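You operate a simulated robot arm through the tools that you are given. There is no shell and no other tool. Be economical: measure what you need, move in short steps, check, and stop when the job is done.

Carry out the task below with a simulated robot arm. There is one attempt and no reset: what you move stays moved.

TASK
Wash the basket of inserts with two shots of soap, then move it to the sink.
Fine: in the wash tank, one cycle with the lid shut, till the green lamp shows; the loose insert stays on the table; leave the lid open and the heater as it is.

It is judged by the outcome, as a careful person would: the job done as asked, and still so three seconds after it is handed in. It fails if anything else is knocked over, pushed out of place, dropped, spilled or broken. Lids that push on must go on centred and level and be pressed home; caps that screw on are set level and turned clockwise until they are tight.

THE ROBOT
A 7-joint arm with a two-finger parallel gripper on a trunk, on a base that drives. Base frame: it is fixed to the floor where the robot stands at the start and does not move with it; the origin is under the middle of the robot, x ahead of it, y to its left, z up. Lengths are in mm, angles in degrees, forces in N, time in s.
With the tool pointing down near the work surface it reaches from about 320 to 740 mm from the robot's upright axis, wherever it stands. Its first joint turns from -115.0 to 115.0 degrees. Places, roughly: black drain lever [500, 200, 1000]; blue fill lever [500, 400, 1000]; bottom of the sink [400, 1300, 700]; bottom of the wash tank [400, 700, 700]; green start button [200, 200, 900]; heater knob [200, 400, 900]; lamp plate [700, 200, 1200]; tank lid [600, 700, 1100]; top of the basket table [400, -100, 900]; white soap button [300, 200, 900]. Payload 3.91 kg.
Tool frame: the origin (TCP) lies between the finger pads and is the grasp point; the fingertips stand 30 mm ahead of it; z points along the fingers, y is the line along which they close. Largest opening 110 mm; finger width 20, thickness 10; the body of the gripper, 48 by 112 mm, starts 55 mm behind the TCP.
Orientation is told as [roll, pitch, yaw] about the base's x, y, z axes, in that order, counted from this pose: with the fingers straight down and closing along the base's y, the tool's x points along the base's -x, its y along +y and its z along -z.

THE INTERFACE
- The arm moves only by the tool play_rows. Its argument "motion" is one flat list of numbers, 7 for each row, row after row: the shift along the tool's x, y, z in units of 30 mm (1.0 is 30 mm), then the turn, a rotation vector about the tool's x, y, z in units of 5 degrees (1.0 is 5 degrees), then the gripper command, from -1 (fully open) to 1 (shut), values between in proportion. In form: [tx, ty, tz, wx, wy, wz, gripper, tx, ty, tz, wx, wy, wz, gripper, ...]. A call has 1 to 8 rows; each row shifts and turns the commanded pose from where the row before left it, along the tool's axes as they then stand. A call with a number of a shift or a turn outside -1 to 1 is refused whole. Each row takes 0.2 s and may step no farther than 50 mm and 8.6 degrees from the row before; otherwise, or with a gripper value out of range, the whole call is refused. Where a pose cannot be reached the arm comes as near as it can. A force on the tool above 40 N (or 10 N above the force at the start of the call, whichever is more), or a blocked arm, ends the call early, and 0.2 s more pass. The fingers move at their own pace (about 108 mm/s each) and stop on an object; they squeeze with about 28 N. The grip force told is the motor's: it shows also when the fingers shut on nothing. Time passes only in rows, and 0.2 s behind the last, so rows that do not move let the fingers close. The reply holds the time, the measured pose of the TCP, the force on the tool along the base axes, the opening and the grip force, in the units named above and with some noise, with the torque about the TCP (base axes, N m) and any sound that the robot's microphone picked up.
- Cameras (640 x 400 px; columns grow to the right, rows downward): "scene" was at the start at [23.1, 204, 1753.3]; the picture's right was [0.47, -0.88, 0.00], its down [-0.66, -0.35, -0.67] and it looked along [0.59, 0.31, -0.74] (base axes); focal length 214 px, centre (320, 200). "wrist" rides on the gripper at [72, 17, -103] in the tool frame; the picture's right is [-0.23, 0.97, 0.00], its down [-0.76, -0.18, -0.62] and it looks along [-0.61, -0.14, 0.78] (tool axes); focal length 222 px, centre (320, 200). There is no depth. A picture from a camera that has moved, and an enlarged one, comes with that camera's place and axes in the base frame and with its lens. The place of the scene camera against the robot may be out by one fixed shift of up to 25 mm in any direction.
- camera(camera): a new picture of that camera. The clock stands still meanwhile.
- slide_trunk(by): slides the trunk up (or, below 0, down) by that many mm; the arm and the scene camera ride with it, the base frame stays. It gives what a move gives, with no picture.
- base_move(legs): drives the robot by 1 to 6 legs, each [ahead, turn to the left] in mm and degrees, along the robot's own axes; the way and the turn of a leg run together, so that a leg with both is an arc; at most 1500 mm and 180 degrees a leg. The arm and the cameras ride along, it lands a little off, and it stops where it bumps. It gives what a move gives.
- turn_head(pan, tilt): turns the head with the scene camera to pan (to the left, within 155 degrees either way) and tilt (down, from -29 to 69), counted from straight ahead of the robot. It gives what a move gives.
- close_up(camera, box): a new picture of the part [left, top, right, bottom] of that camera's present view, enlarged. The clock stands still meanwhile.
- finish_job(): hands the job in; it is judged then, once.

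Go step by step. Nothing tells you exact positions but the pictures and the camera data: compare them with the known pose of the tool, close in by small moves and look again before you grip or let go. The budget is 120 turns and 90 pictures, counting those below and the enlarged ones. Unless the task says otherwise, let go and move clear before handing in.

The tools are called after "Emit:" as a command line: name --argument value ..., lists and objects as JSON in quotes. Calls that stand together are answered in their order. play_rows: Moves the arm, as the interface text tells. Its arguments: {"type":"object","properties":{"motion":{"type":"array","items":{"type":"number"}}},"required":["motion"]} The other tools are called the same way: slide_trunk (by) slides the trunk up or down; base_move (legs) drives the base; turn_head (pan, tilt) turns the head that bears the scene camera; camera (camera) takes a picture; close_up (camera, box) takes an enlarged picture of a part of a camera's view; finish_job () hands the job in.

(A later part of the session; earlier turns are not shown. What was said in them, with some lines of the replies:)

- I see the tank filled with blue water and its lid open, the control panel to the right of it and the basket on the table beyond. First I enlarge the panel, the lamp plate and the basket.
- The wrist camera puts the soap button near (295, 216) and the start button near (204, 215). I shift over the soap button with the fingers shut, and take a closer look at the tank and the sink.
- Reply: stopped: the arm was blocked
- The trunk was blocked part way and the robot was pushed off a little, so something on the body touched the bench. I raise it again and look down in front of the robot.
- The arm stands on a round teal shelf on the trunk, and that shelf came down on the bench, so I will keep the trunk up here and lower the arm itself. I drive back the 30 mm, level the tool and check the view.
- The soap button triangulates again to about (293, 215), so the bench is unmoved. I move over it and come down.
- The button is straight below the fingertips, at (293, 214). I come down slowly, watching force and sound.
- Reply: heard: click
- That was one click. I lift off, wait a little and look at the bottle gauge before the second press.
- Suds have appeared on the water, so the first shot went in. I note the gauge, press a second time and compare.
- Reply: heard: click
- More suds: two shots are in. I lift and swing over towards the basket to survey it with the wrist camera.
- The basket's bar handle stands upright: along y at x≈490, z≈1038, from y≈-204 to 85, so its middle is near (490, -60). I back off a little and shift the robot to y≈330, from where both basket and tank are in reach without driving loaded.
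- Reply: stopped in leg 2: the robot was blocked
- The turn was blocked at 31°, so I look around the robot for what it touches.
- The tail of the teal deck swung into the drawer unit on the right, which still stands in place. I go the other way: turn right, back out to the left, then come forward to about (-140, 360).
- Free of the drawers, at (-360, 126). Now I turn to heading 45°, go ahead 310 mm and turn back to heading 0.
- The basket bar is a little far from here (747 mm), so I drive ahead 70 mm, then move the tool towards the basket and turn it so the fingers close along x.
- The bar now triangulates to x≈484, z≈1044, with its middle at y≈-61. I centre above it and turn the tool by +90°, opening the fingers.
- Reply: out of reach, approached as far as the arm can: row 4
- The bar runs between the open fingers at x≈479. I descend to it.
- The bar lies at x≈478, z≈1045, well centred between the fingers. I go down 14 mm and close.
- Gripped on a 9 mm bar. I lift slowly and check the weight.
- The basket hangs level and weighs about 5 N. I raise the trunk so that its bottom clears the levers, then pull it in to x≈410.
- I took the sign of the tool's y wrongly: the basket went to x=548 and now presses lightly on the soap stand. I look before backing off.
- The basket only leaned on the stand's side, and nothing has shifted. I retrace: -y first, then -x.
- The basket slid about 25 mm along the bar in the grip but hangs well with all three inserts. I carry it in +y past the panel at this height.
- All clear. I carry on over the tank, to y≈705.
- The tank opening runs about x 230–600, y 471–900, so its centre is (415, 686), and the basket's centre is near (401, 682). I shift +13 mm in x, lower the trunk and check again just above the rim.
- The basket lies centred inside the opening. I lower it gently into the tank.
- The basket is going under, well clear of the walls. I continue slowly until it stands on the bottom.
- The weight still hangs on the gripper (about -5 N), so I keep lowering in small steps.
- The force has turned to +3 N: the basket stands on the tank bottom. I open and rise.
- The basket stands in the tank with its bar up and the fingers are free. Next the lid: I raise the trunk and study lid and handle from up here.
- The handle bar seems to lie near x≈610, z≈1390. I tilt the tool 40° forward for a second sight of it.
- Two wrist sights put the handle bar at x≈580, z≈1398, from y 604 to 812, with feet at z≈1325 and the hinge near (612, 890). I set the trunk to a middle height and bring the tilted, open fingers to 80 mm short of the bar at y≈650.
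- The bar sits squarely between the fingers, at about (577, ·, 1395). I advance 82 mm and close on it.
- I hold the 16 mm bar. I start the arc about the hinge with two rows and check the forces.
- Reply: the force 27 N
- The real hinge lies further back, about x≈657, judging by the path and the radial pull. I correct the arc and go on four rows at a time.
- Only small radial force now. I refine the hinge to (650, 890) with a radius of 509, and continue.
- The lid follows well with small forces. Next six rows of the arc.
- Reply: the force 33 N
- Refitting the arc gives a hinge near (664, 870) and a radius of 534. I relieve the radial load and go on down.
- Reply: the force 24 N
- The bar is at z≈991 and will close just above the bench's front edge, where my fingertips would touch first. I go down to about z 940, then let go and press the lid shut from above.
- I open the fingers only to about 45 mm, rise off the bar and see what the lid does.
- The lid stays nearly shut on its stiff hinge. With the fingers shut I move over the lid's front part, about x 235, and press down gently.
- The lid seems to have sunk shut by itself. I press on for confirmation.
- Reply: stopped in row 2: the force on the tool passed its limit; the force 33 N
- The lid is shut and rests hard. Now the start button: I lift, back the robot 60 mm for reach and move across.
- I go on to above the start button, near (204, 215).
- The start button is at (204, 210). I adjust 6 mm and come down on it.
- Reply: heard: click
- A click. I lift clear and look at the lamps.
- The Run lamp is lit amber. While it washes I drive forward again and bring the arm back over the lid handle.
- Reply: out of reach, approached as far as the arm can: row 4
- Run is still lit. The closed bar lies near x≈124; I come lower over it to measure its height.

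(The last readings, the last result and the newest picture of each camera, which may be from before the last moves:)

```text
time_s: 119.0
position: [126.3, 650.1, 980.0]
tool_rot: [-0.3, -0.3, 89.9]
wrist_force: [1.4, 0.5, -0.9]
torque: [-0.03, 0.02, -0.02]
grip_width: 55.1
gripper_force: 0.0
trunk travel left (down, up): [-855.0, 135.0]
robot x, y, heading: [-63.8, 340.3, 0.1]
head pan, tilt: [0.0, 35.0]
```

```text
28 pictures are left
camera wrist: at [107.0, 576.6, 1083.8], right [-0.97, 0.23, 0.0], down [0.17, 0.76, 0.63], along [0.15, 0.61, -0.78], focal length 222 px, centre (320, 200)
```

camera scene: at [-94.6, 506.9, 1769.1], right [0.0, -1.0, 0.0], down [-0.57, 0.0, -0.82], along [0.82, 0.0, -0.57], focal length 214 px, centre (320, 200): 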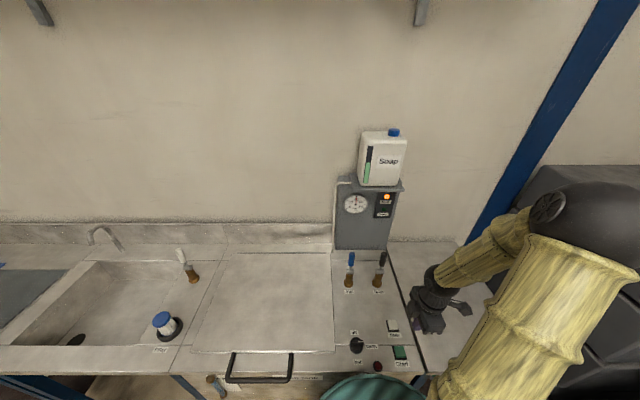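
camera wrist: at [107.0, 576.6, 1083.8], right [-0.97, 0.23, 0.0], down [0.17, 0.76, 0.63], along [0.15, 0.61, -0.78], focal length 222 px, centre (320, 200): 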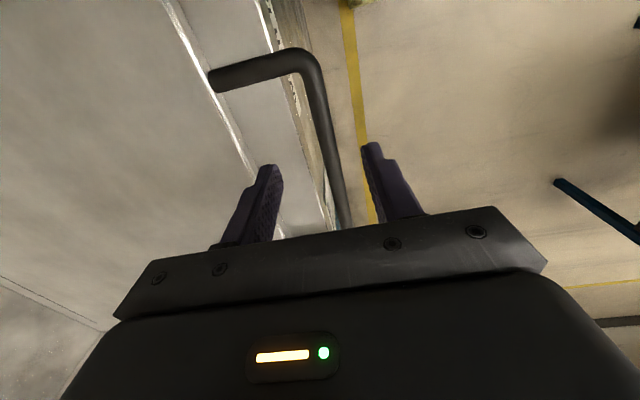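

The bar is at about x 126, z 900, so gripping at TCP z≈917 keeps the fingertips off the bench. First I wait for the cycle to end.

Emit:
play_rows --motion '[0, 0, 0, 0, 0, 0, 0, 0, 0, 0, 0, 0, 0, 0, 0, 0, 0, 0, 0, 0, 0, 0, 0, 0, 0, 0, 0, 0, 0, 0, 0, 0, 0, 0, 0, 0, 0, 0, 0, 0, 0, 0, 0, 0, 0, 0, 0, 0, 0, 0, 0, 0, 0, 0, 0, 0]'

Emit:
play_rows --motion '[0, 0, 0, 0, 0, 0, 0, 0, 0, 0, 0, 0, 0, 0, 0, 0, 0, 0, 0, 0, 0, 0, 0, 0, 0, 0, 0, 0, 0, 0, 0, 0, 0, 0, 0, 0, 0, 0, 0, 0, 0, 0, 0, 0, 0, 0, 0, 0, 0, 0, 0, 0, 0, 0, 0, 0]'

Emit:
play_rows --motion '[0, 0, 0, 0, 0, 0, 0, 0, 0, 0, 0, 0, 0, 0, 0, 0, 0, 0, 0, 0, 0, 0, 0, 0, 0, 0, 0, 0, 0, 0, 0, 0, 0, 0, 0, 0, 0, 0, 0, 0, 0, 0, 0, 0, 0, 0, 0, 0, 0, 0, 0, 0, 0, 0, 0, 0]'

Emit:
camera --camera "scene"

```text
time_s: 120.8
position: [125.3, 649.4, 980.1]
tool_rot: [-0.3, -0.4, 89.9]
wrist_force: [-0.5, 1.4, 0.5]
torque: [0.05, 0.04, 0.03]
grip_width: 55.0
gripper_force: 0.0
trunk travel left (down, up): [-855.0, 135.0]
robot x, y, heading: [-68.3, 339.8, -0.2]
head pan, tilt: [0.0, 35.0]
```

```text
time_s: 122.6
position: [125.3, 648.7, 980.5]
tool_rot: [-0.2, -0.4, 89.8]
wrist_force: [0.2, 0.4, -0.4]
torque: [-0.01, 0.01, -0.01]
grip_width: 55.0
gripper_force: 0.0
trunk travel left (down, up): [-855.0, 135.0]
robot x, y, heading: [-68.7, 341.4, 0.0]
head pan, tilt: [0.0, 35.0]
```

```text
time_s: 124.4
position: [124.6, 649.7, 981.8]
tool_rot: [-0.2, -0.4, 89.9]
wrist_force: [0.1, 0.4, 0.6]
torque: [0.0, -0.02, 0.02]
grip_width: 55.1
gripper_force: 0.0
trunk travel left (down, up): [-855.0, 135.0]
robot x, y, heading: [-67.7, 338.5, 0.1]
head pan, tilt: [0.0, 35.0]
```

```text
27 pictures are left
camera scene: at [-24.9, 507.2, 1769.1], right [0.0, -1.0, 0.0], down [-0.57, 0.0, -0.82], along [0.82, 0.0, -0.57], focal length 214 px, centre (320, 200)
```

scene: 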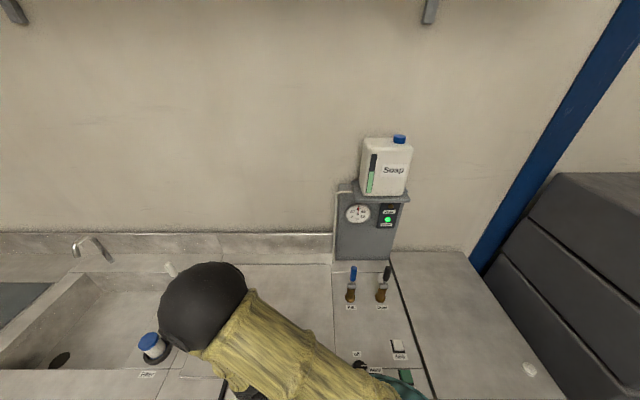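

The green Done lamp is lit and Run is off. I come down on the handle bar and grip it.

Emit:
play_rows --motion '[0, 0, 0.8, 0, 0, 0, 0, 0, 0, 0.8, 0, 0, 0, 0, 0, 0, 0.5, 0, 0, 0, 0, 0, 0, 0, 0, 0, 0, 0.5, 0, 0, 0, 0, 0, 0, 1, 0, 0, 0, 0, 0, 0, 1, 0, 0, 0, 0, 0, 0, 1]'

Emit:
camera --camera "wrist"

```text
time_s: 126.0
position: [121.9, 649.0, 916.9]
tool_rot: [-0.3, -0.3, 90.1]
wrist_force: [-20.2, 0.3, -2.5]
torque: [0.55, 0.63, 0.6]
grip_width: 16.0
gripper_force: 45.7
trunk travel left (down, up): [-855.0, 135.0]
robot x, y, heading: [-65.4, 337.7, -0.0]
head pan, tilt: [0.0, 35.0]
```

```text
26 pictures are left
camera wrist: at [104.8, 576.7, 1020.8], right [-0.97, 0.23, 0.0], down [0.17, 0.76, 0.63], along [0.14, 0.61, -0.78], focal length 222 px, centre (320, 200)
```

wrist: 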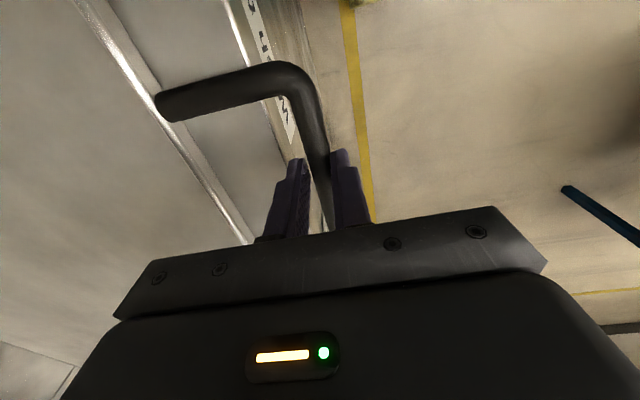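

Gripped. I start the opening arc with four rows.

Emit:
play_rows --motion '[0, 0.06, -0.925, 0.3, 0, 0, 1, 0, -0.133, -0.916, 0.3, 0, 0, 1, 0, -0.205, -0.902, 0.3, 0, 0, 1, 0, -0.273, -0.882, 0.3, 0, 0, 1]'

```text
time_s: 127.0
position: [132.0, 648.4, 1028.3]
tool_rot: [-6.5, -0.5, 90.1]
wrist_force: [-30.2, -3.8, 7.3]
torque: [1.08, 0.81, 0.68]
grip_width: 15.9
gripper_force: 44.9
trunk travel left (down, up): [-855.0, 135.0]
robot x, y, heading: [-63.2, 338.7, 0.0]
head pan, tilt: [0.0, 35.0]
```

The torque shows the bar lies about 27 mm ahead of the TCP, so I refit: hinge (650, 888), radius 526. I relieve the load and go on.

Emit:
play_rows --motion '[0, -0.14, -0.856, 0.3, 0, 0, 1, 0, -0.357, -0.829, 0.3, 0, 0, 1, 0, -0.421, -0.796, 0.3, 0, 0, 1, 0, -0.481, -0.76, 0.3, 0, 0, 1]'

```text
time_s: 128.0
position: [162.7, 649.9, 1129.5]
tool_rot: [-12.5, -0.6, 90.0]
wrist_force: [-16.0, 0.2, 5.6]
torque: [1.08, 0.48, 0.97]
grip_width: 15.7
gripper_force: 45.2
trunk travel left (down, up): [-855.0, 135.0]
robot x, y, heading: [-63.9, 341.1, 0.2]
head pan, tilt: [0.0, 35.0]
```

Forces are small and the path fits. Six more rows.

Emit:
play_rows --motion '[0, -0.49, -0.718, 0.3, 0, 0, 1, 0, -0.593, -0.671, 0.3, 0, 0, 1, 0, -0.644, -0.621, 0.3, 0, 0, 1, 0, -0.691, -0.566, 0.3, 0, 0, 1, 0, -0.732, -0.51, 0.3, 0, 0, 1, 0, -0.77, -0.449, 0.3, 0, 0, 1]'

```text
time_s: 129.4
position: [248.0, 649.5, 1264.1]
tool_rot: [-21.4, -0.4, 89.9]
wrist_force: [-3.7, 9.6, 0.6]
torque: [0.71, 0.2, 0.87]
grip_width: 15.7
gripper_force: 44.8
trunk travel left (down, up): [-855.0, 135.0]
robot x, y, heading: [-70.9, 342.6, 0.3]
head pan, tilt: [0.0, 35.0]
```

Emit:
play_rows --motion '[0, -0.802, -0.386, 0.3, 0, 0, 1, 0, -0.831, -0.319, 0.3, 0, 0, 1, 0, -0.852, -0.252, 0.3, 0, 0, 1, 0, -0.87, -0.183, 0.3, 0, 0, 1, 0, -0.881, -0.113, 0.3, 0, 0, 1, 0, -0.887, -0.041, 0.3, 0, 0, 1, 0, -0.888, 0.03, 0.3, 0, 0, 1]'

```text
time_s: 131.0
position: [394.2, 646.6, 1376.9]
tool_rot: [-31.8, -0.3, 90.1]
wrist_force: [-0.3, 8.5, -2.0]
torque: [0.06, 0.13, 0.37]
grip_width: 15.7
gripper_force: 45.0
trunk travel left (down, up): [-855.0, 135.0]
robot x, y, heading: [-64.6, 339.8, 0.5]
head pan, tilt: [0.0, 35.0]
```

Emit:
play_rows --motion '[0, -0.882, 0.102, 0.3, 0, 0, 1, 0, -0.872, 0.171, 0.3, 0, 0, 1, 0, -0.856, 0.241, 0.3, 0, 0, 1, 0, -0.834, 0.309, 0.3, 0, 0, 1, 0, -0.807, 0.375, 0.3, 0, 0, 1, 0, -0.775, 0.44, 0.3, 0, 0, 1]'

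Emit:
camera --camera "scene"

```text
time_s: 132.4
position: [548.2, 647.3, 1425.1]
tool_rot: [-40.8, -0.3, 89.9]
wrist_force: [1.3, 0.7, -1.5]
torque: [-0.15, -0.01, 0.05]
grip_width: 15.8
gripper_force: 44.5
trunk travel left (down, up): [-855.0, 135.0]
robot x, y, heading: [-66.3, 340.0, 0.0]
head pan, tilt: [0.0, 35.0]
```

```text
25 pictures are left
camera scene: at [-24.2, 507.9, 1769.0], right [0.0, -1.0, 0.0], down [-0.57, 0.0, -0.82], along [0.82, 0.0, -0.57], focal length 214 px, centre (320, 200)
```

scene: 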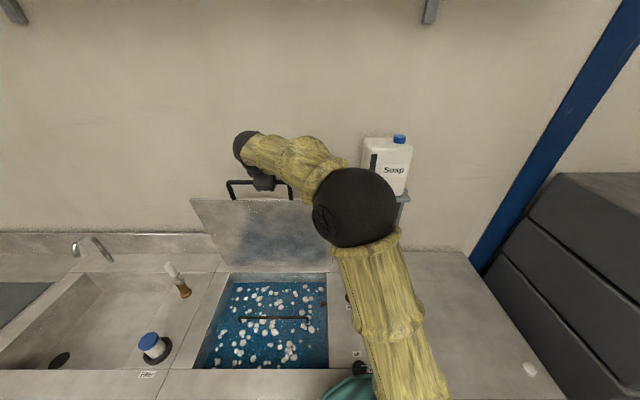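

The lid is back to where it stood at the start (bar near 566, 1405). I nudge a few millimetres further to feel for its stop.

Emit:
play_rows --motion '[0, -0.12, 0.08, 0, 0, 0, 1, 0, -0.12, 0.08, 0, 0, 0, 1, 0, 0, 0, 0, 0, 0, 1]'

```text
time_s: 133.2
position: [555.8, 646.5, 1426.3]
tool_rot: [-40.9, -0.3, 90.1]
wrist_force: [-0.2, 3.0, -3.9]
torque: [-0.52, 0.1, -0.16]
grip_width: 15.5
gripper_force: 45.1
trunk travel left (down, up): [-855.0, 135.0]
robot x, y, heading: [-66.5, 343.5, 0.2]
head pan, tilt: [0.0, 35.0]
```

No stop yet, and the lid is now a touch further back than it was. I push 10 mm more, open the fingers and watch whether it stays.

Emit:
play_rows --motion '[0, -0.16, 0.12, 0, 0, 0, 1, 0, -0.16, 0.12, 0, 0, 0, 1, 0, 0, 0, 0, 0, 0, 1, 0, 0, 0, 0, 0, 0, 0.5, 0, 0, 0, 0, 0, 0, 0.2, 0, 0, 0, 0, 0, 0, 0.2, 0, 0, 0, 0, 0, 0, 0.2]'

Emit:
camera --camera "wrist"

```text
time_s: 134.8
position: [567.7, 646.5, 1427.5]
tool_rot: [-40.8, -0.3, 89.8]
wrist_force: [-0.4, -0.6, 0.7]
torque: [-0.02, 0.02, 0.0]
grip_width: 43.9
gripper_force: 0.1
trunk travel left (down, up): [-855.0, 135.0]
robot x, y, heading: [-63.1, 334.6, -0.1]
head pan, tilt: [0.0, 35.0]
```

```text
24 pictures are left
camera wrist: at [486.4, 573.9, 1495.3], right [-0.74, 0.23, -0.63], down [-0.27, 0.76, 0.59], along [0.62, 0.61, -0.5], focal length 222 px, centre (320, 200)
```

wrist: 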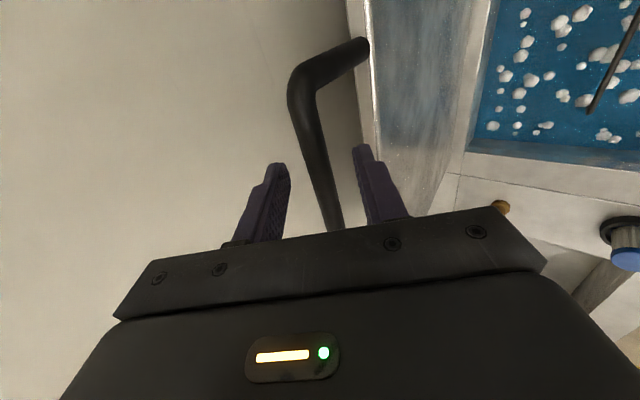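

The lid holds by itself. I draw the fingers back, set the tool upright again and bring the arm in.

Emit:
play_rows --motion '[0, 0, -1, 0, 0, 0, 0.2, 0, 0, -1, 0, 0, 0, 0.2, 0, 0, -1, 0, 0, 0, 0.2, 0, 0.9, -0.5, -1, 0, 0, 0.2, 0, 0.9, -0.3, -1, 0, 0, 0.2, 0, 0.9, 0, -1, 0, 0, 0.2, 0, 0.9, 0, -1, 0, 0, 0.2, 0, 0.9, 0, -1, 0, 0, 0.2]'

Emit:
play_rows --motion '[0.6, 0.9, 0, -1, 0, 0, 0.2, 0.6, 0.9, 0, -1, 0, 0, 0.2, 0.6, 0.9, 0, -1, 0, 0, 0.2, 0.8, 0.5, 0, 0, 0, 0, 0.2, 0.8, 0, 0, 0, 0, 0, 0.2, 0.8, 0, 0, 0, 0, 0, 0.2, 0.8, 0, 0, 0, 0, 0, 0.2]'

Emit:
camera --camera "scene"

```text
time_s: 136.6
position: [377.4, 647.2, 1446.4]
tool_rot: [-15.9, -0.5, 89.9]
wrist_force: [0.7, -0.4, 0.1]
torque: [0.02, -0.01, -0.02]
grip_width: 44.0
gripper_force: 0.1
trunk travel left (down, up): [-855.0, 135.0]
robot x, y, heading: [-67.0, 340.1, -0.3]
head pan, tilt: [0.0, 35.0]
```

```text
time_s: 138.2
position: [283.3, 495.0, 1428.9]
tool_rot: [-0.9, -0.3, 90.0]
wrist_force: [0.0, -0.2, 0.5]
torque: [0.02, 0.0, 0.0]
grip_width: 43.9
gripper_force: 0.1
trunk travel left (down, up): [-855.0, 135.0]
robot x, y, heading: [-69.0, 339.1, 0.3]
head pan, tilt: [0.0, 35.0]
```

```text
23 pictures are left
camera scene: at [-24.8, 506.6, 1769.2], right [0.0, -1.0, 0.0], down [-0.57, 0.0, -0.82], along [0.82, 0.0, -0.57], focal length 214 px, centre (320, 200)
```

scene: 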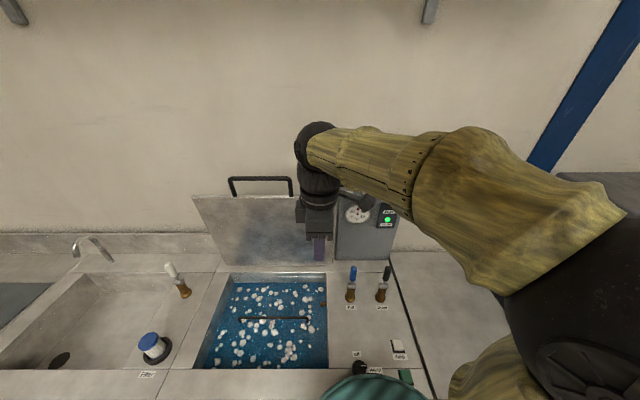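

The lid stands open and Done is lit. Now I drive to y≈1000, from where both tank and sink are in reach.

Emit:
base_move --legs '[[-190, 0], [0, 90], [660, 0], [0, -90], [185, 0]]'

Emit:
turn_head --pan 0 --tilt 50

Emit:
camera --camera "scene"

```text
time_s: 151.6
position: [296.1, 1140.1, 1430.5]
tool_rot: [-0.9, -0.4, 88.9]
wrist_force: [-1.1, 0.0, -0.5]
torque: [-0.03, -0.07, 0.01]
grip_width: 43.9
gripper_force: 0.0
trunk travel left (down, up): [-855.0, 135.0]
robot x, y, heading: [-51.7, 989.6, -0.7]
head pan, tilt: [0.0, 35.0]
```

```text
time_s: 152.4
position: [299.0, 1140.3, 1430.0]
tool_rot: [-0.8, -0.5, 88.8]
wrist_force: [-0.7, 0.0, 0.5]
torque: [0.04, 0.02, 0.02]
grip_width: 44.0
gripper_force: 0.0
trunk travel left (down, up): [-855.0, 135.0]
robot x, y, heading: [-57.1, 991.8, -0.7]
head pan, tilt: [0.0, 50.0]
```

```text
22 pictures are left
camera scene: at [-21.5, 1157.7, 1747.4], right [-0.01, -1.0, 0.0], down [-0.77, 0.01, -0.64], along [0.64, -0.01, -0.77], focal length 214 px, centre (320, 200)
```

scene: 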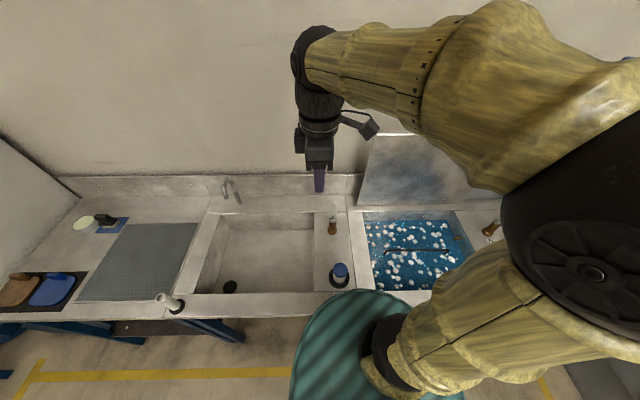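

The sink opening runs about x 235–620, y 1178–1630, with the brush, filter and valve around it. I bring the arm over the tank to pick up the basket.

Emit:
play_rows --motion '[1, -0.25, 0, 0, 0, -0.2, -0.3, 1, -0.25, 0, 0, 0, 0, -0.3, 1, -0.25, 0, 0, 0, 0, -0.3, 1, -0.25, 0, 0, 0, 0, -0.3, 1, -0.25, 0, 0, 0, 0, -0.3, 1, -0.25, 0, 0, 0, 0, -0.3, 1, -0.25, 0, 0, 0, 0, -0.3, 1, -0.25, 0, 0, 0, 0, -0.3]'

Emit:
play_rows --motion '[1, -0.25, 0.8, 0.16, 0, 0, -0.3, 1, -0.25, 0.8, 0, 0, 0, -0.3, 1, -0.25, 0.8, 0, 0, 0, -0.3, 1, -0.25, 0.8, 0, 0, 0, -0.3, 1, -0.25, 0.8, 0, 0, 0, -0.3, 1, -0.25, 0.8, 0, 0, 0, -0.3, 0.6, -0.25, 1, 0, 0, 0, -0.3, 0, 0, 1, 0, 0, 0, -0.3]'

Emit:
camera --camera "wrist"

Emit:
camera --camera "scene"

```text
time_s: 154.2
position: [359.1, 899.1, 1429.3]
tool_rot: [-0.7, -0.4, 89.9]
wrist_force: [0.3, -0.1, -0.8]
torque: [0.01, 0.01, -0.01]
grip_width: 71.6
gripper_force: 0.0
trunk travel left (down, up): [-855.0, 135.0]
robot x, y, heading: [-56.8, 991.0, -0.8]
head pan, tilt: [0.0, 50.0]
```

```text
time_s: 156.0
position: [417.4, 704.9, 1224.0]
tool_rot: [-1.7, -0.4, 89.8]
wrist_force: [-0.2, -0.4, -0.8]
torque: [0.0, -0.01, 0.01]
grip_width: 71.6
gripper_force: 0.1
trunk travel left (down, up): [-855.0, 135.0]
robot x, y, heading: [-50.9, 989.0, -1.1]
head pan, tilt: [0.0, 50.0]
```

```text
21 pictures are left
camera wrist: at [395.4, 631.6, 1329.0], right [-0.97, 0.23, -0.03], down [0.16, 0.76, 0.63], along [0.17, 0.61, -0.77], focal length 222 px, centre (320, 200)
```

wrist: 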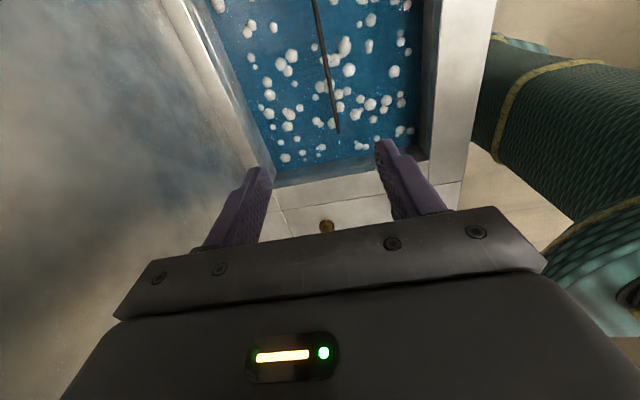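

```text
20 pictures are left
camera scene: at [-21.1, 1157.2, 1747.5], right [-0.01, -1.0, 0.0], down [-0.77, 0.01, -0.64], along [0.64, -0.01, -0.77], focal length 214 px, centre (320, 200)
```

scene: 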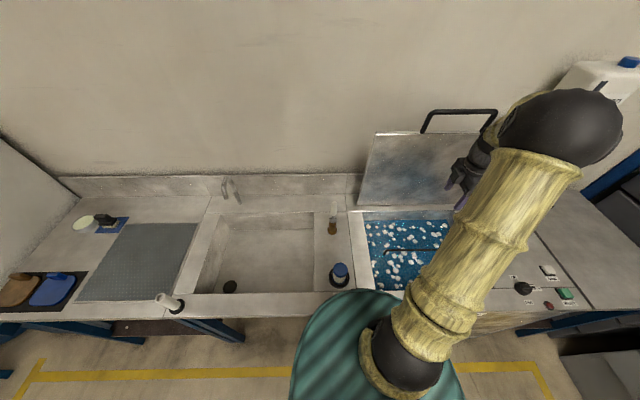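

The bar in the tank lies at x≈417, with its middle near y 687. I lower the trunk a bit, centre and come down with the fingers around it.

Emit:
slide_trunk --by -110

Emit:
play_rows --motion '[0.6, 0, 0.8, -0.34, 0, 0, -0.3, 0, 0, 1, 0, 0, 0, -0.3, 0, 0, 1, 0, 0, 0, -0.3, 0, 0, 1, 0, 0, 0, -0.3, 0, 0, 1, 0, 0, 0, -0.3, 0, 0, 1, 0, 0, 0, -0.3]'

Emit:
camera --camera "wrist"

```text
time_s: 157.4
position: [416.8, 704.6, 1116.3]
tool_rot: [-1.7, -0.4, 89.9]
wrist_force: [-0.2, -0.3, -0.5]
torque: [0.0, 0.0, -0.02]
grip_width: 71.5
gripper_force: 0.1
trunk travel left (down, up): [-745.0, 245.0]
robot x, y, heading: [-51.4, 991.6, -0.8]
head pan, tilt: [0.0, 50.0]
```

```text
time_s: 158.8
position: [418.6, 686.8, 940.1]
tool_rot: [0.2, -0.5, 89.9]
wrist_force: [-0.4, -0.1, -0.1]
torque: [0.0, 0.01, 0.03]
grip_width: 71.5
gripper_force: 0.0
trunk travel left (down, up): [-745.0, 245.0]
robot x, y, heading: [-56.3, 992.9, -0.9]
head pan, tilt: [0.0, 50.0]
```

```text
19 pictures are left
camera wrist: at [400.3, 614.3, 1044.2], right [-0.97, 0.23, 0.0], down [0.18, 0.76, 0.63], along [0.14, 0.61, -0.78], focal length 222 px, centre (320, 200)
```

wrist: 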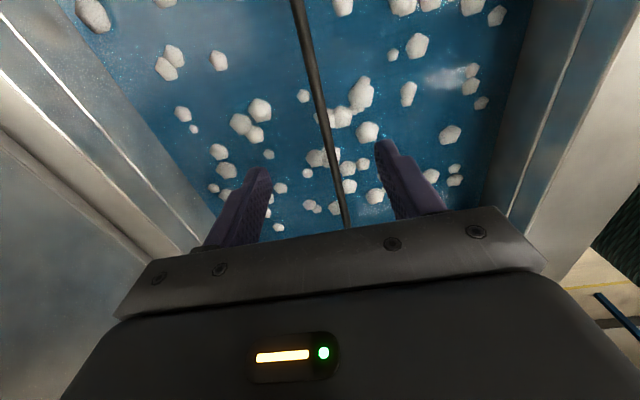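

Emit:
play_rows --motion '[0, 0.17, 0.9, 0, 0, 0, -0.3, 0, 0, 0.9, 0, 0, 0, -0.3, 0, 0, 0.9, 0, 0, 0, -0.3, 0, 0, 0.75, 0, 0, 0, -0.3, 0, 0, 0, 0, 0, 0, 0.4, 0, 0, 0, 0, 0, 0, 1, 0, 0, 0, 0, 0, 0, 1, 0, 0, 0, 0, 0, 0, 1]'

```text
time_s: 160.6
position: [413.6, 686.8, 839.2]
tool_rot: [0.1, -0.5, 89.8]
wrist_force: [0.9, -0.6, -0.6]
torque: [-0.36, -0.01, 0.11]
grip_width: 9.6
gripper_force: 27.5
trunk travel left (down, up): [-745.0, 245.0]
robot x, y, heading: [-55.3, 992.0, -0.8]
head pan, tilt: [0.0, 50.0]
```

Gripped at 9.6 mm. I lift it slowly out of the water.

Emit:
play_rows --motion '[0, 0, -0.4, 0, 0, 0, 1, 0, 0, -0.6, 0, 0, 0, 1, 0, 0, -0.7, 0, 0, 0, 1, 0, 0, -0.7, 0, 0, 0, 1, 0, 0, -0.7, 0, 0, 0, 1, 0, 0, -0.7, 0, 0, 0, 1, 0, 0, -0.7, 0, 0, 0, 1, 0, 0, -0.7, 0, 0, 0, 1]'

Emit:
camera --camera "wrist"

```text
time_s: 162.4
position: [411.2, 686.6, 994.8]
tool_rot: [0.1, -0.5, 89.8]
wrist_force: [0.3, 0.3, -5.3]
torque: [0.01, 0.01, -0.01]
grip_width: 9.6
gripper_force: 28.3
trunk travel left (down, up): [-745.0, 245.0]
robot x, y, heading: [-53.5, 987.1, -1.1]
head pan, tilt: [0.0, 50.0]
```

```text
18 pictures are left
camera wrist: at [393.3, 614.7, 1098.1], right [-0.97, 0.23, 0.0], down [0.18, 0.76, 0.63], along [0.14, 0.61, -0.78], focal length 222 px, centre (320, 200)
```

wrist: 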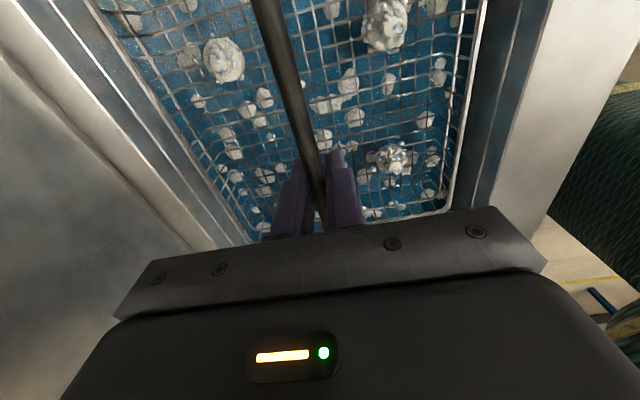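

All three inserts are in it, and it hangs level. I raise it well above filter and valve, with a short pause for dripping.

Emit:
slide_trunk --by 235

Emit:
play_rows --motion '[0, 0, -0.7, 0, 0, 0, 1, 0, 0, -0.7, 0, 0, 0, 1, 0, 0, 0, 0, 0, 0, 1, 0, 0, 0, 0, 0, 0, 1, 0, 0, 0, 0, 0, 0, 1, 0, 0, 0, 0, 0, 0, 1, 0, 0, 0, 0, 0, 0, 1, 0, 0, 0, 0, 0, 0, 1]'

Emit:
camera --camera "scene"

```text
time_s: 164.9
position: [411.8, 686.8, 1227.7]
tool_rot: [0.1, -0.4, 89.9]
wrist_force: [-0.2, -0.3, -5.4]
torque: [-0.03, 0.05, -0.03]
grip_width: 9.8
gripper_force: 27.9
trunk travel left (down, up): [-980.0, 10.0]
robot x, y, heading: [-52.7, 989.4, -0.7]
head pan, tilt: [0.0, 50.0]
```

```text
time_s: 166.7
position: [410.4, 686.3, 1270.2]
tool_rot: [0.1, -0.4, 89.7]
wrist_force: [0.9, -0.1, -6.1]
torque: [0.01, -0.03, -0.04]
grip_width: 9.4
gripper_force: 28.0
trunk travel left (down, up): [-980.0, 10.0]
robot x, y, heading: [-52.7, 991.8, -0.8]
head pan, tilt: [0.0, 50.0]
```

```text
17 pictures are left
camera scene: at [-20.8, 1157.2, 1872.4], right [-0.01, -1.0, 0.0], down [-0.77, 0.01, -0.64], along [0.64, -0.01, -0.77], focal length 214 px, centre (320, 200)
```

scene: 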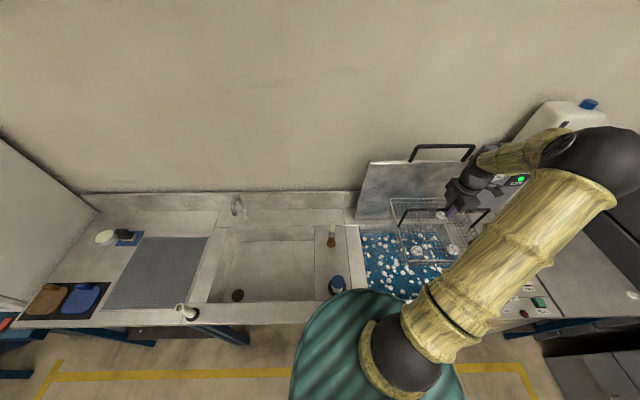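

I carry it in +y across to the sink.

Emit:
play_rows --motion '[-0.4, 0, 0, 0, 0, 0, 1, -0.7, 0, 0, 0, 0, 0, 1, -0.9, 0, 0, 0, 0, 0, 1, -0.9, 0, 0, 0, 0, 0, 1, -0.9, 0, 0, 0, 0, 0, 1, -0.9, 0, 0, 0, 0, 0, 1, -0.9, 0, 0, 0, 0, 0, 1, -0.9, 0, 0, 0, 0, 0, 1]'

Emit:
play_rows --motion '[-0.9, 0, 0, 0, 0, 0, 1, -0.9, 0, 0, 0, 0, 0, 1, -0.9, 0, 0, 0, 0, 0, 1, -0.9, 0, 0, 0, 0, 0, 1, -0.9, 0, 0, 0, 0, 0, 1, -0.9, 0, 0, 0, 0, 0, 1, -0.9, 0, 0, 0, 0, 0, 1, -0.9, 0, 0, 0, 0, 0, 1]'

Emit:
play_rows --motion '[-0.9, 0, 0, 0, 0, 0, 1, -0.9, 0, 0, 0, 0, 0, 1, -0.9, 0, 0, 0, 0, 0, 1, -0.9, 0, 0, 0, 0, 0, 1, -0.9, 0, 0, 0, 0, 0, 1, -0.7, 0, 0, 0, 0, 0, 1, -0.4, 0, 0, 0, 0, 0, 1, 0, 0, 0, 0, 0, 0, 1]'

Emit:
camera --camera "scene"

Emit:
camera --camera "wrist"

```text
time_s: 168.5
position: [412.8, 881.6, 1272.5]
tool_rot: [0.0, -0.3, 89.8]
wrist_force: [0.0, 0.9, -5.5]
torque: [-0.01, 0.02, -0.01]
grip_width: 9.4
gripper_force: 28.4
trunk travel left (down, up): [-980.0, 10.0]
robot x, y, heading: [-55.1, 989.8, -1.0]
head pan, tilt: [0.0, 50.0]
```

```text
time_s: 170.3
position: [415.6, 1098.9, 1273.4]
tool_rot: [0.2, -0.3, 89.7]
wrist_force: [-0.4, 0.4, -6.3]
torque: [-0.01, -0.01, 0.0]
grip_width: 9.6
gripper_force: 27.9
trunk travel left (down, up): [-980.0, 10.0]
robot x, y, heading: [-54.7, 992.1, -0.8]
head pan, tilt: [0.0, 50.0]
```

```text
time_s: 172.1
position: [412.6, 1266.1, 1274.1]
tool_rot: [0.2, -0.4, 89.8]
wrist_force: [0.3, 0.2, -6.6]
torque: [0.01, 0.03, -0.01]
grip_width: 9.6
gripper_force: 28.2
trunk travel left (down, up): [-980.0, 10.0]
robot x, y, heading: [-53.8, 993.4, -1.1]
head pan, tilt: [0.0, 50.0]
```

```text
16 pictures are left
camera scene: at [-20.7, 1157.9, 1872.4], right [-0.01, -1.0, 0.0], down [-0.77, 0.01, -0.64], along [0.64, -0.01, -0.77], focal length 214 px, centre (320, 200)
```

scene: 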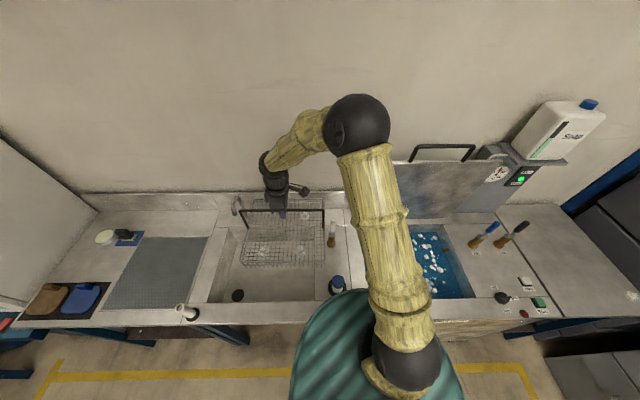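

```text
15 pictures are left
camera wrist: at [395.5, 1193.3, 1378.1], right [-0.97, 0.23, 0.0], down [0.18, 0.76, 0.63], along [0.14, 0.61, -0.78], focal length 222 px, centre (320, 200)
```

wrist: 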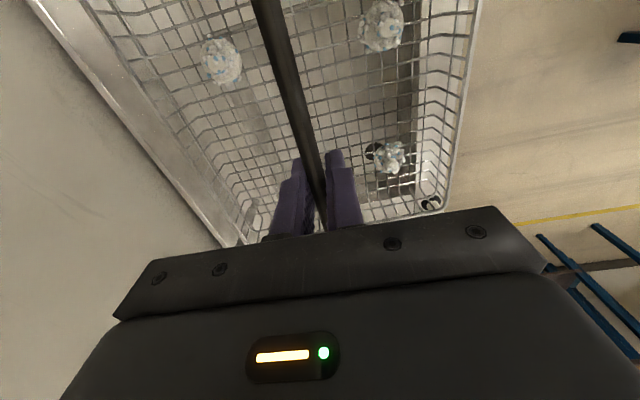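

The drain shows at y≈1565 and the right-hand rim at y≈1184. I set the basket's centre to about (405, 1372), clear of the tap, then lower the trunk and check against the walls.

Emit:
play_rows --motion '[-0.4, 0.1, 0, 0, 0, 0, 1, -0.7, 0.15, 0, 0, 0, 0, 1, -0.8, 0, 0, 0, 0, 0, 1, -0.8, 0, 0, 0, 0, 0, 1, -0.6, 0, 0, 0, 0, 0, 1, -0.2, 0, 0, 0, 0, 0, 1, 0, 0, 0, 0, 0, 0, 1]'

Emit:
slide_trunk --by -200

Emit:
camera --camera "scene"

Emit:
camera --camera "wrist"

```text
time_s: 173.7
position: [407.3, 1372.9, 1275.0]
tool_rot: [0.1, -0.4, 89.8]
wrist_force: [-0.1, -0.1, -5.3]
torque: [0.0, 0.0, 0.0]
grip_width: 9.4
gripper_force: 28.2
trunk travel left (down, up): [-980.0, 10.0]
robot x, y, heading: [-51.4, 990.4, -0.8]
head pan, tilt: [0.0, 50.0]
```

```text
time_s: 175.9
position: [408.0, 1371.9, 1075.9]
tool_rot: [0.1, -0.3, 89.9]
wrist_force: [-0.4, 0.8, -5.6]
torque: [0.04, 0.01, -0.01]
grip_width: 9.7
gripper_force: 27.6
trunk travel left (down, up): [-780.0, 210.0]
robot x, y, heading: [-56.5, 991.3, -0.8]
head pan, tilt: [0.0, 50.0]
```

```text
14 pictures are left
camera scene: at [-20.9, 1158.1, 1672.4], right [-0.01, -1.0, 0.0], down [-0.77, 0.01, -0.64], along [0.64, -0.01, -0.77], focal length 214 px, centre (320, 200)
```

scene: 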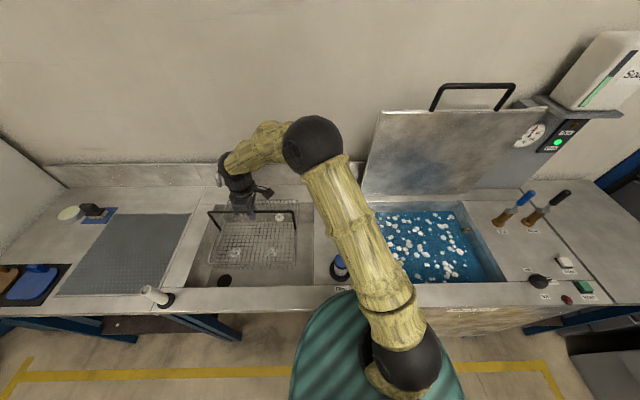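

```text
13 pictures are left
camera wrist: at [389.4, 1299.1, 1179.3], right [-0.97, 0.23, 0.0], down [0.18, 0.76, 0.63], along [0.14, 0.61, -0.78], focal length 222 px, centre (320, 200)
```

wrist: 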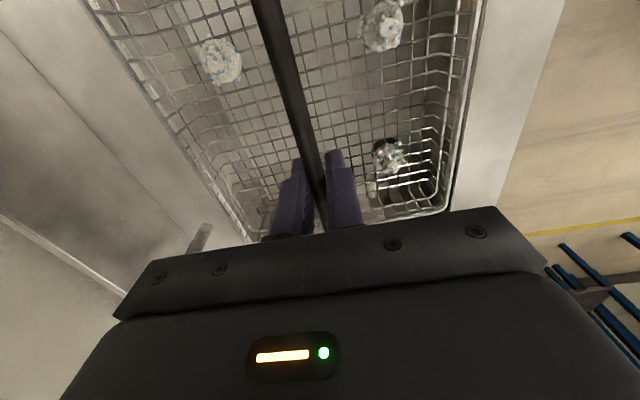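

The basket fits within the rim on all sides, with about 45 mm at the front and the tap clear behind. I shift 10 mm towards the front and lower it in.

Emit:
play_rows --motion '[0, 0.35, 0.6, 0, 0, 0, 1, 0, 0, 0.9, 0, 0, 0, 1, 0, 0, 0.9, 0, 0, 0, 1, 0, 0, 0.9, 0, 0, 0, 1, 0, 0, 0.9, 0, 0, 0, 1, 0, 0, 0.8, 0, 0, 0, 1, 0, 0, 0, 0, 0, 0, 1]'

Emit:
camera --camera "wrist"

```text
time_s: 177.5
position: [396.7, 1372.1, 924.4]
tool_rot: [0.1, -0.4, 89.8]
wrist_force: [-0.1, -0.4, -4.5]
torque: [0.01, 0.01, 0.02]
grip_width: 9.4
gripper_force: 28.3
trunk travel left (down, up): [-780.0, 210.0]
robot x, y, heading: [-54.9, 993.1, -1.0]
head pan, tilt: [0.0, 50.0]
```

```text
12 pictures are left
camera wrist: at [378.6, 1299.7, 1029.3], right [-0.97, 0.23, 0.0], down [0.18, 0.76, 0.63], along [0.14, 0.61, -0.78], focal length 222 px, centre (320, 200)
```

wrist: 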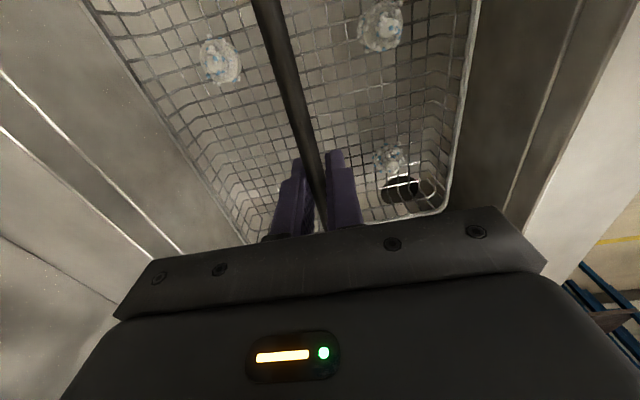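

It is inside the sink and free of the walls. I go down to the bottom slowly.

Emit:
play_rows --motion '[0, 0, 0.7, 0, 0, 0, 1, 0, 0, 0.7, 0, 0, 0, 1, 0, 0, 0.6, 0, 0, 0, 1, 0, 0, 0.4, 0, 0, 0, 1, 0, 0, 0.15, 0, 0, 0, 1, 0, 0, 0.15, 0, 0, 0, 1, 0, 0, 0, 0, 0, 0, 1]'

```text
time_s: 179.1
position: [394.9, 1373.6, 844.9]
tool_rot: [0.0, -0.4, 89.8]
wrist_force: [-2.1, -1.4, 16.5]
torque: [0.11, -0.14, 0.01]
grip_width: 9.5
gripper_force: 27.8
trunk travel left (down, up): [-780.0, 210.0]
robot x, y, heading: [-52.6, 992.9, -0.9]
head pan, tilt: [0.0, 50.0]
```

It stands on the sink bottom. I ease off a little, open and rise.

Emit:
play_rows --motion '[0, 0, -0.1, 0, 0, 0, 1, 0, 0, 0, 0, 0, 0, 0.2, 0, 0, 0, 0, 0, 0, -0.2, 0, 0, 0, 0, 0, 0, -0.2, 0, 0, -0.6, 0, 0, 0, -0.2, 0, 0, -1, 0, 0, 0, -0.2, 0, 0, -1, 0, 0, 0, -0.2, 0, 0, -1, 0, 0, 0, -0.2]'

Emit:
play_rows --motion '[0, 0, -1, 0, 0, 0, -0.2, 0, 0, -1, 0, 0, 0, -0.2, 0, 0, -1, 0, 0, 0, -0.2, 0, 0, -1, 0, 0, 0, -0.2, 0, 0, -1, 0, 0, 0, -0.2, 0, 0, -1, 0, 0, 0, -0.2, 0, 0, -1, 0, 0, 0, -0.2]'

Emit:
camera --camera "wrist"

Emit:
camera --camera "scene"

```text
time_s: 180.9
position: [394.9, 1373.6, 957.1]
tool_rot: [0.2, -0.4, 89.9]
wrist_force: [-0.2, 0.2, 0.2]
torque: [0.0, -0.02, 0.02]
grip_width: 66.1
gripper_force: 0.1
trunk travel left (down, up): [-780.0, 210.0]
robot x, y, heading: [-53.0, 987.5, -0.6]
head pan, tilt: [0.0, 50.0]
```

```text
time_s: 182.5
position: [397.3, 1370.2, 1167.7]
tool_rot: [0.0, -0.3, 89.9]
wrist_force: [0.1, 0.5, 0.2]
torque: [0.01, 0.03, -0.02]
grip_width: 66.2
gripper_force: 0.1
trunk travel left (down, up): [-780.0, 210.0]
robot x, y, heading: [-54.6, 990.0, -0.7]
head pan, tilt: [0.0, 50.0]
```

```text
11 pictures are left
camera wrist: at [379.8, 1297.4, 1271.0], right [-0.97, 0.23, 0.0], down [0.18, 0.76, 0.63], along [0.14, 0.61, -0.78], focal length 222 px, centre (320, 200)
```

wrist: 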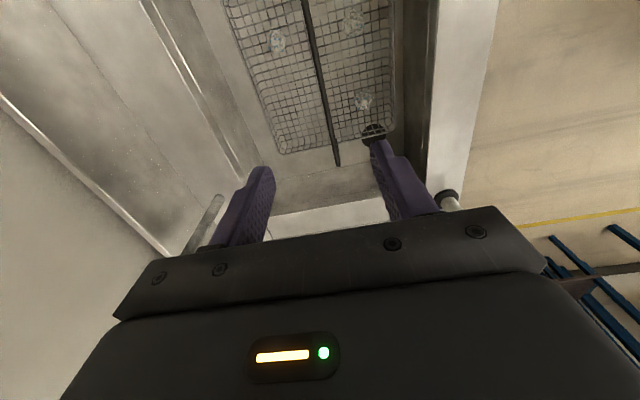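

```text
10 pictures are left
camera scene: at [-21.9, 1157.3, 1672.4], right [-0.01, -1.0, 0.0], down [-0.77, 0.01, -0.64], along [0.64, -0.01, -0.77], focal length 214 px, centre (320, 200)
```

scene: 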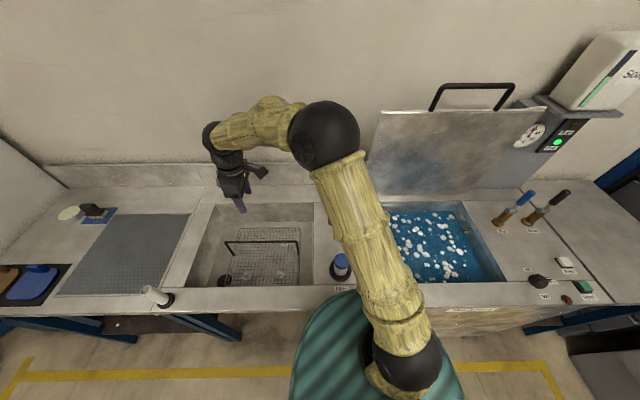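

The basket stands in the sink with three inserts, the lid is open and Done is lit. One last look at the table and panel before handing in.

Emit:
turn_head --pan -50 --tilt 35

Emit:
camera --camera "scene"

```text
time_s: 183.6
position: [398.3, 1371.5, 1166.2]
tool_rot: [0.2, -0.4, 89.8]
wrist_force: [-0.4, 0.2, -0.1]
torque: [-0.03, 0.0, 0.0]
grip_width: 66.2
gripper_force: 0.0
trunk travel left (down, up): [-780.0, 210.0]
robot x, y, heading: [-53.2, 990.7, -0.8]
head pan, tilt: [-50.0, 35.0]
```

```text
9 pictures are left
camera scene: at [-42.6, 1090.6, 1694.1], right [-0.77, -0.63, 0.0], down [-0.36, 0.44, -0.82], along [0.52, -0.63, -0.57], focal length 214 px, centre (320, 200)
```

scene: 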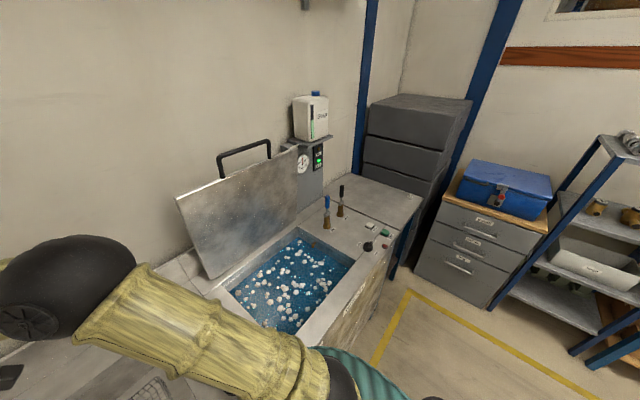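

Everything else stands as it was: the lid is open, the green lamp is lit, and the loose insert is on the table. I hand in.

Emit:
finish_job

```text
The job is handed in.
```

The basket of three inserts was washed with two shots of soap in one lid-shut cycle, run until the green lamp lit, and now stands in the sink. The lid is open, I did not touch the heater, and the loose insert was left on the table.

While moving, the robot's deck bumped the bench and the drawer unit, and the basket briefly leaned on the soap stand. I saw nothing displaced.
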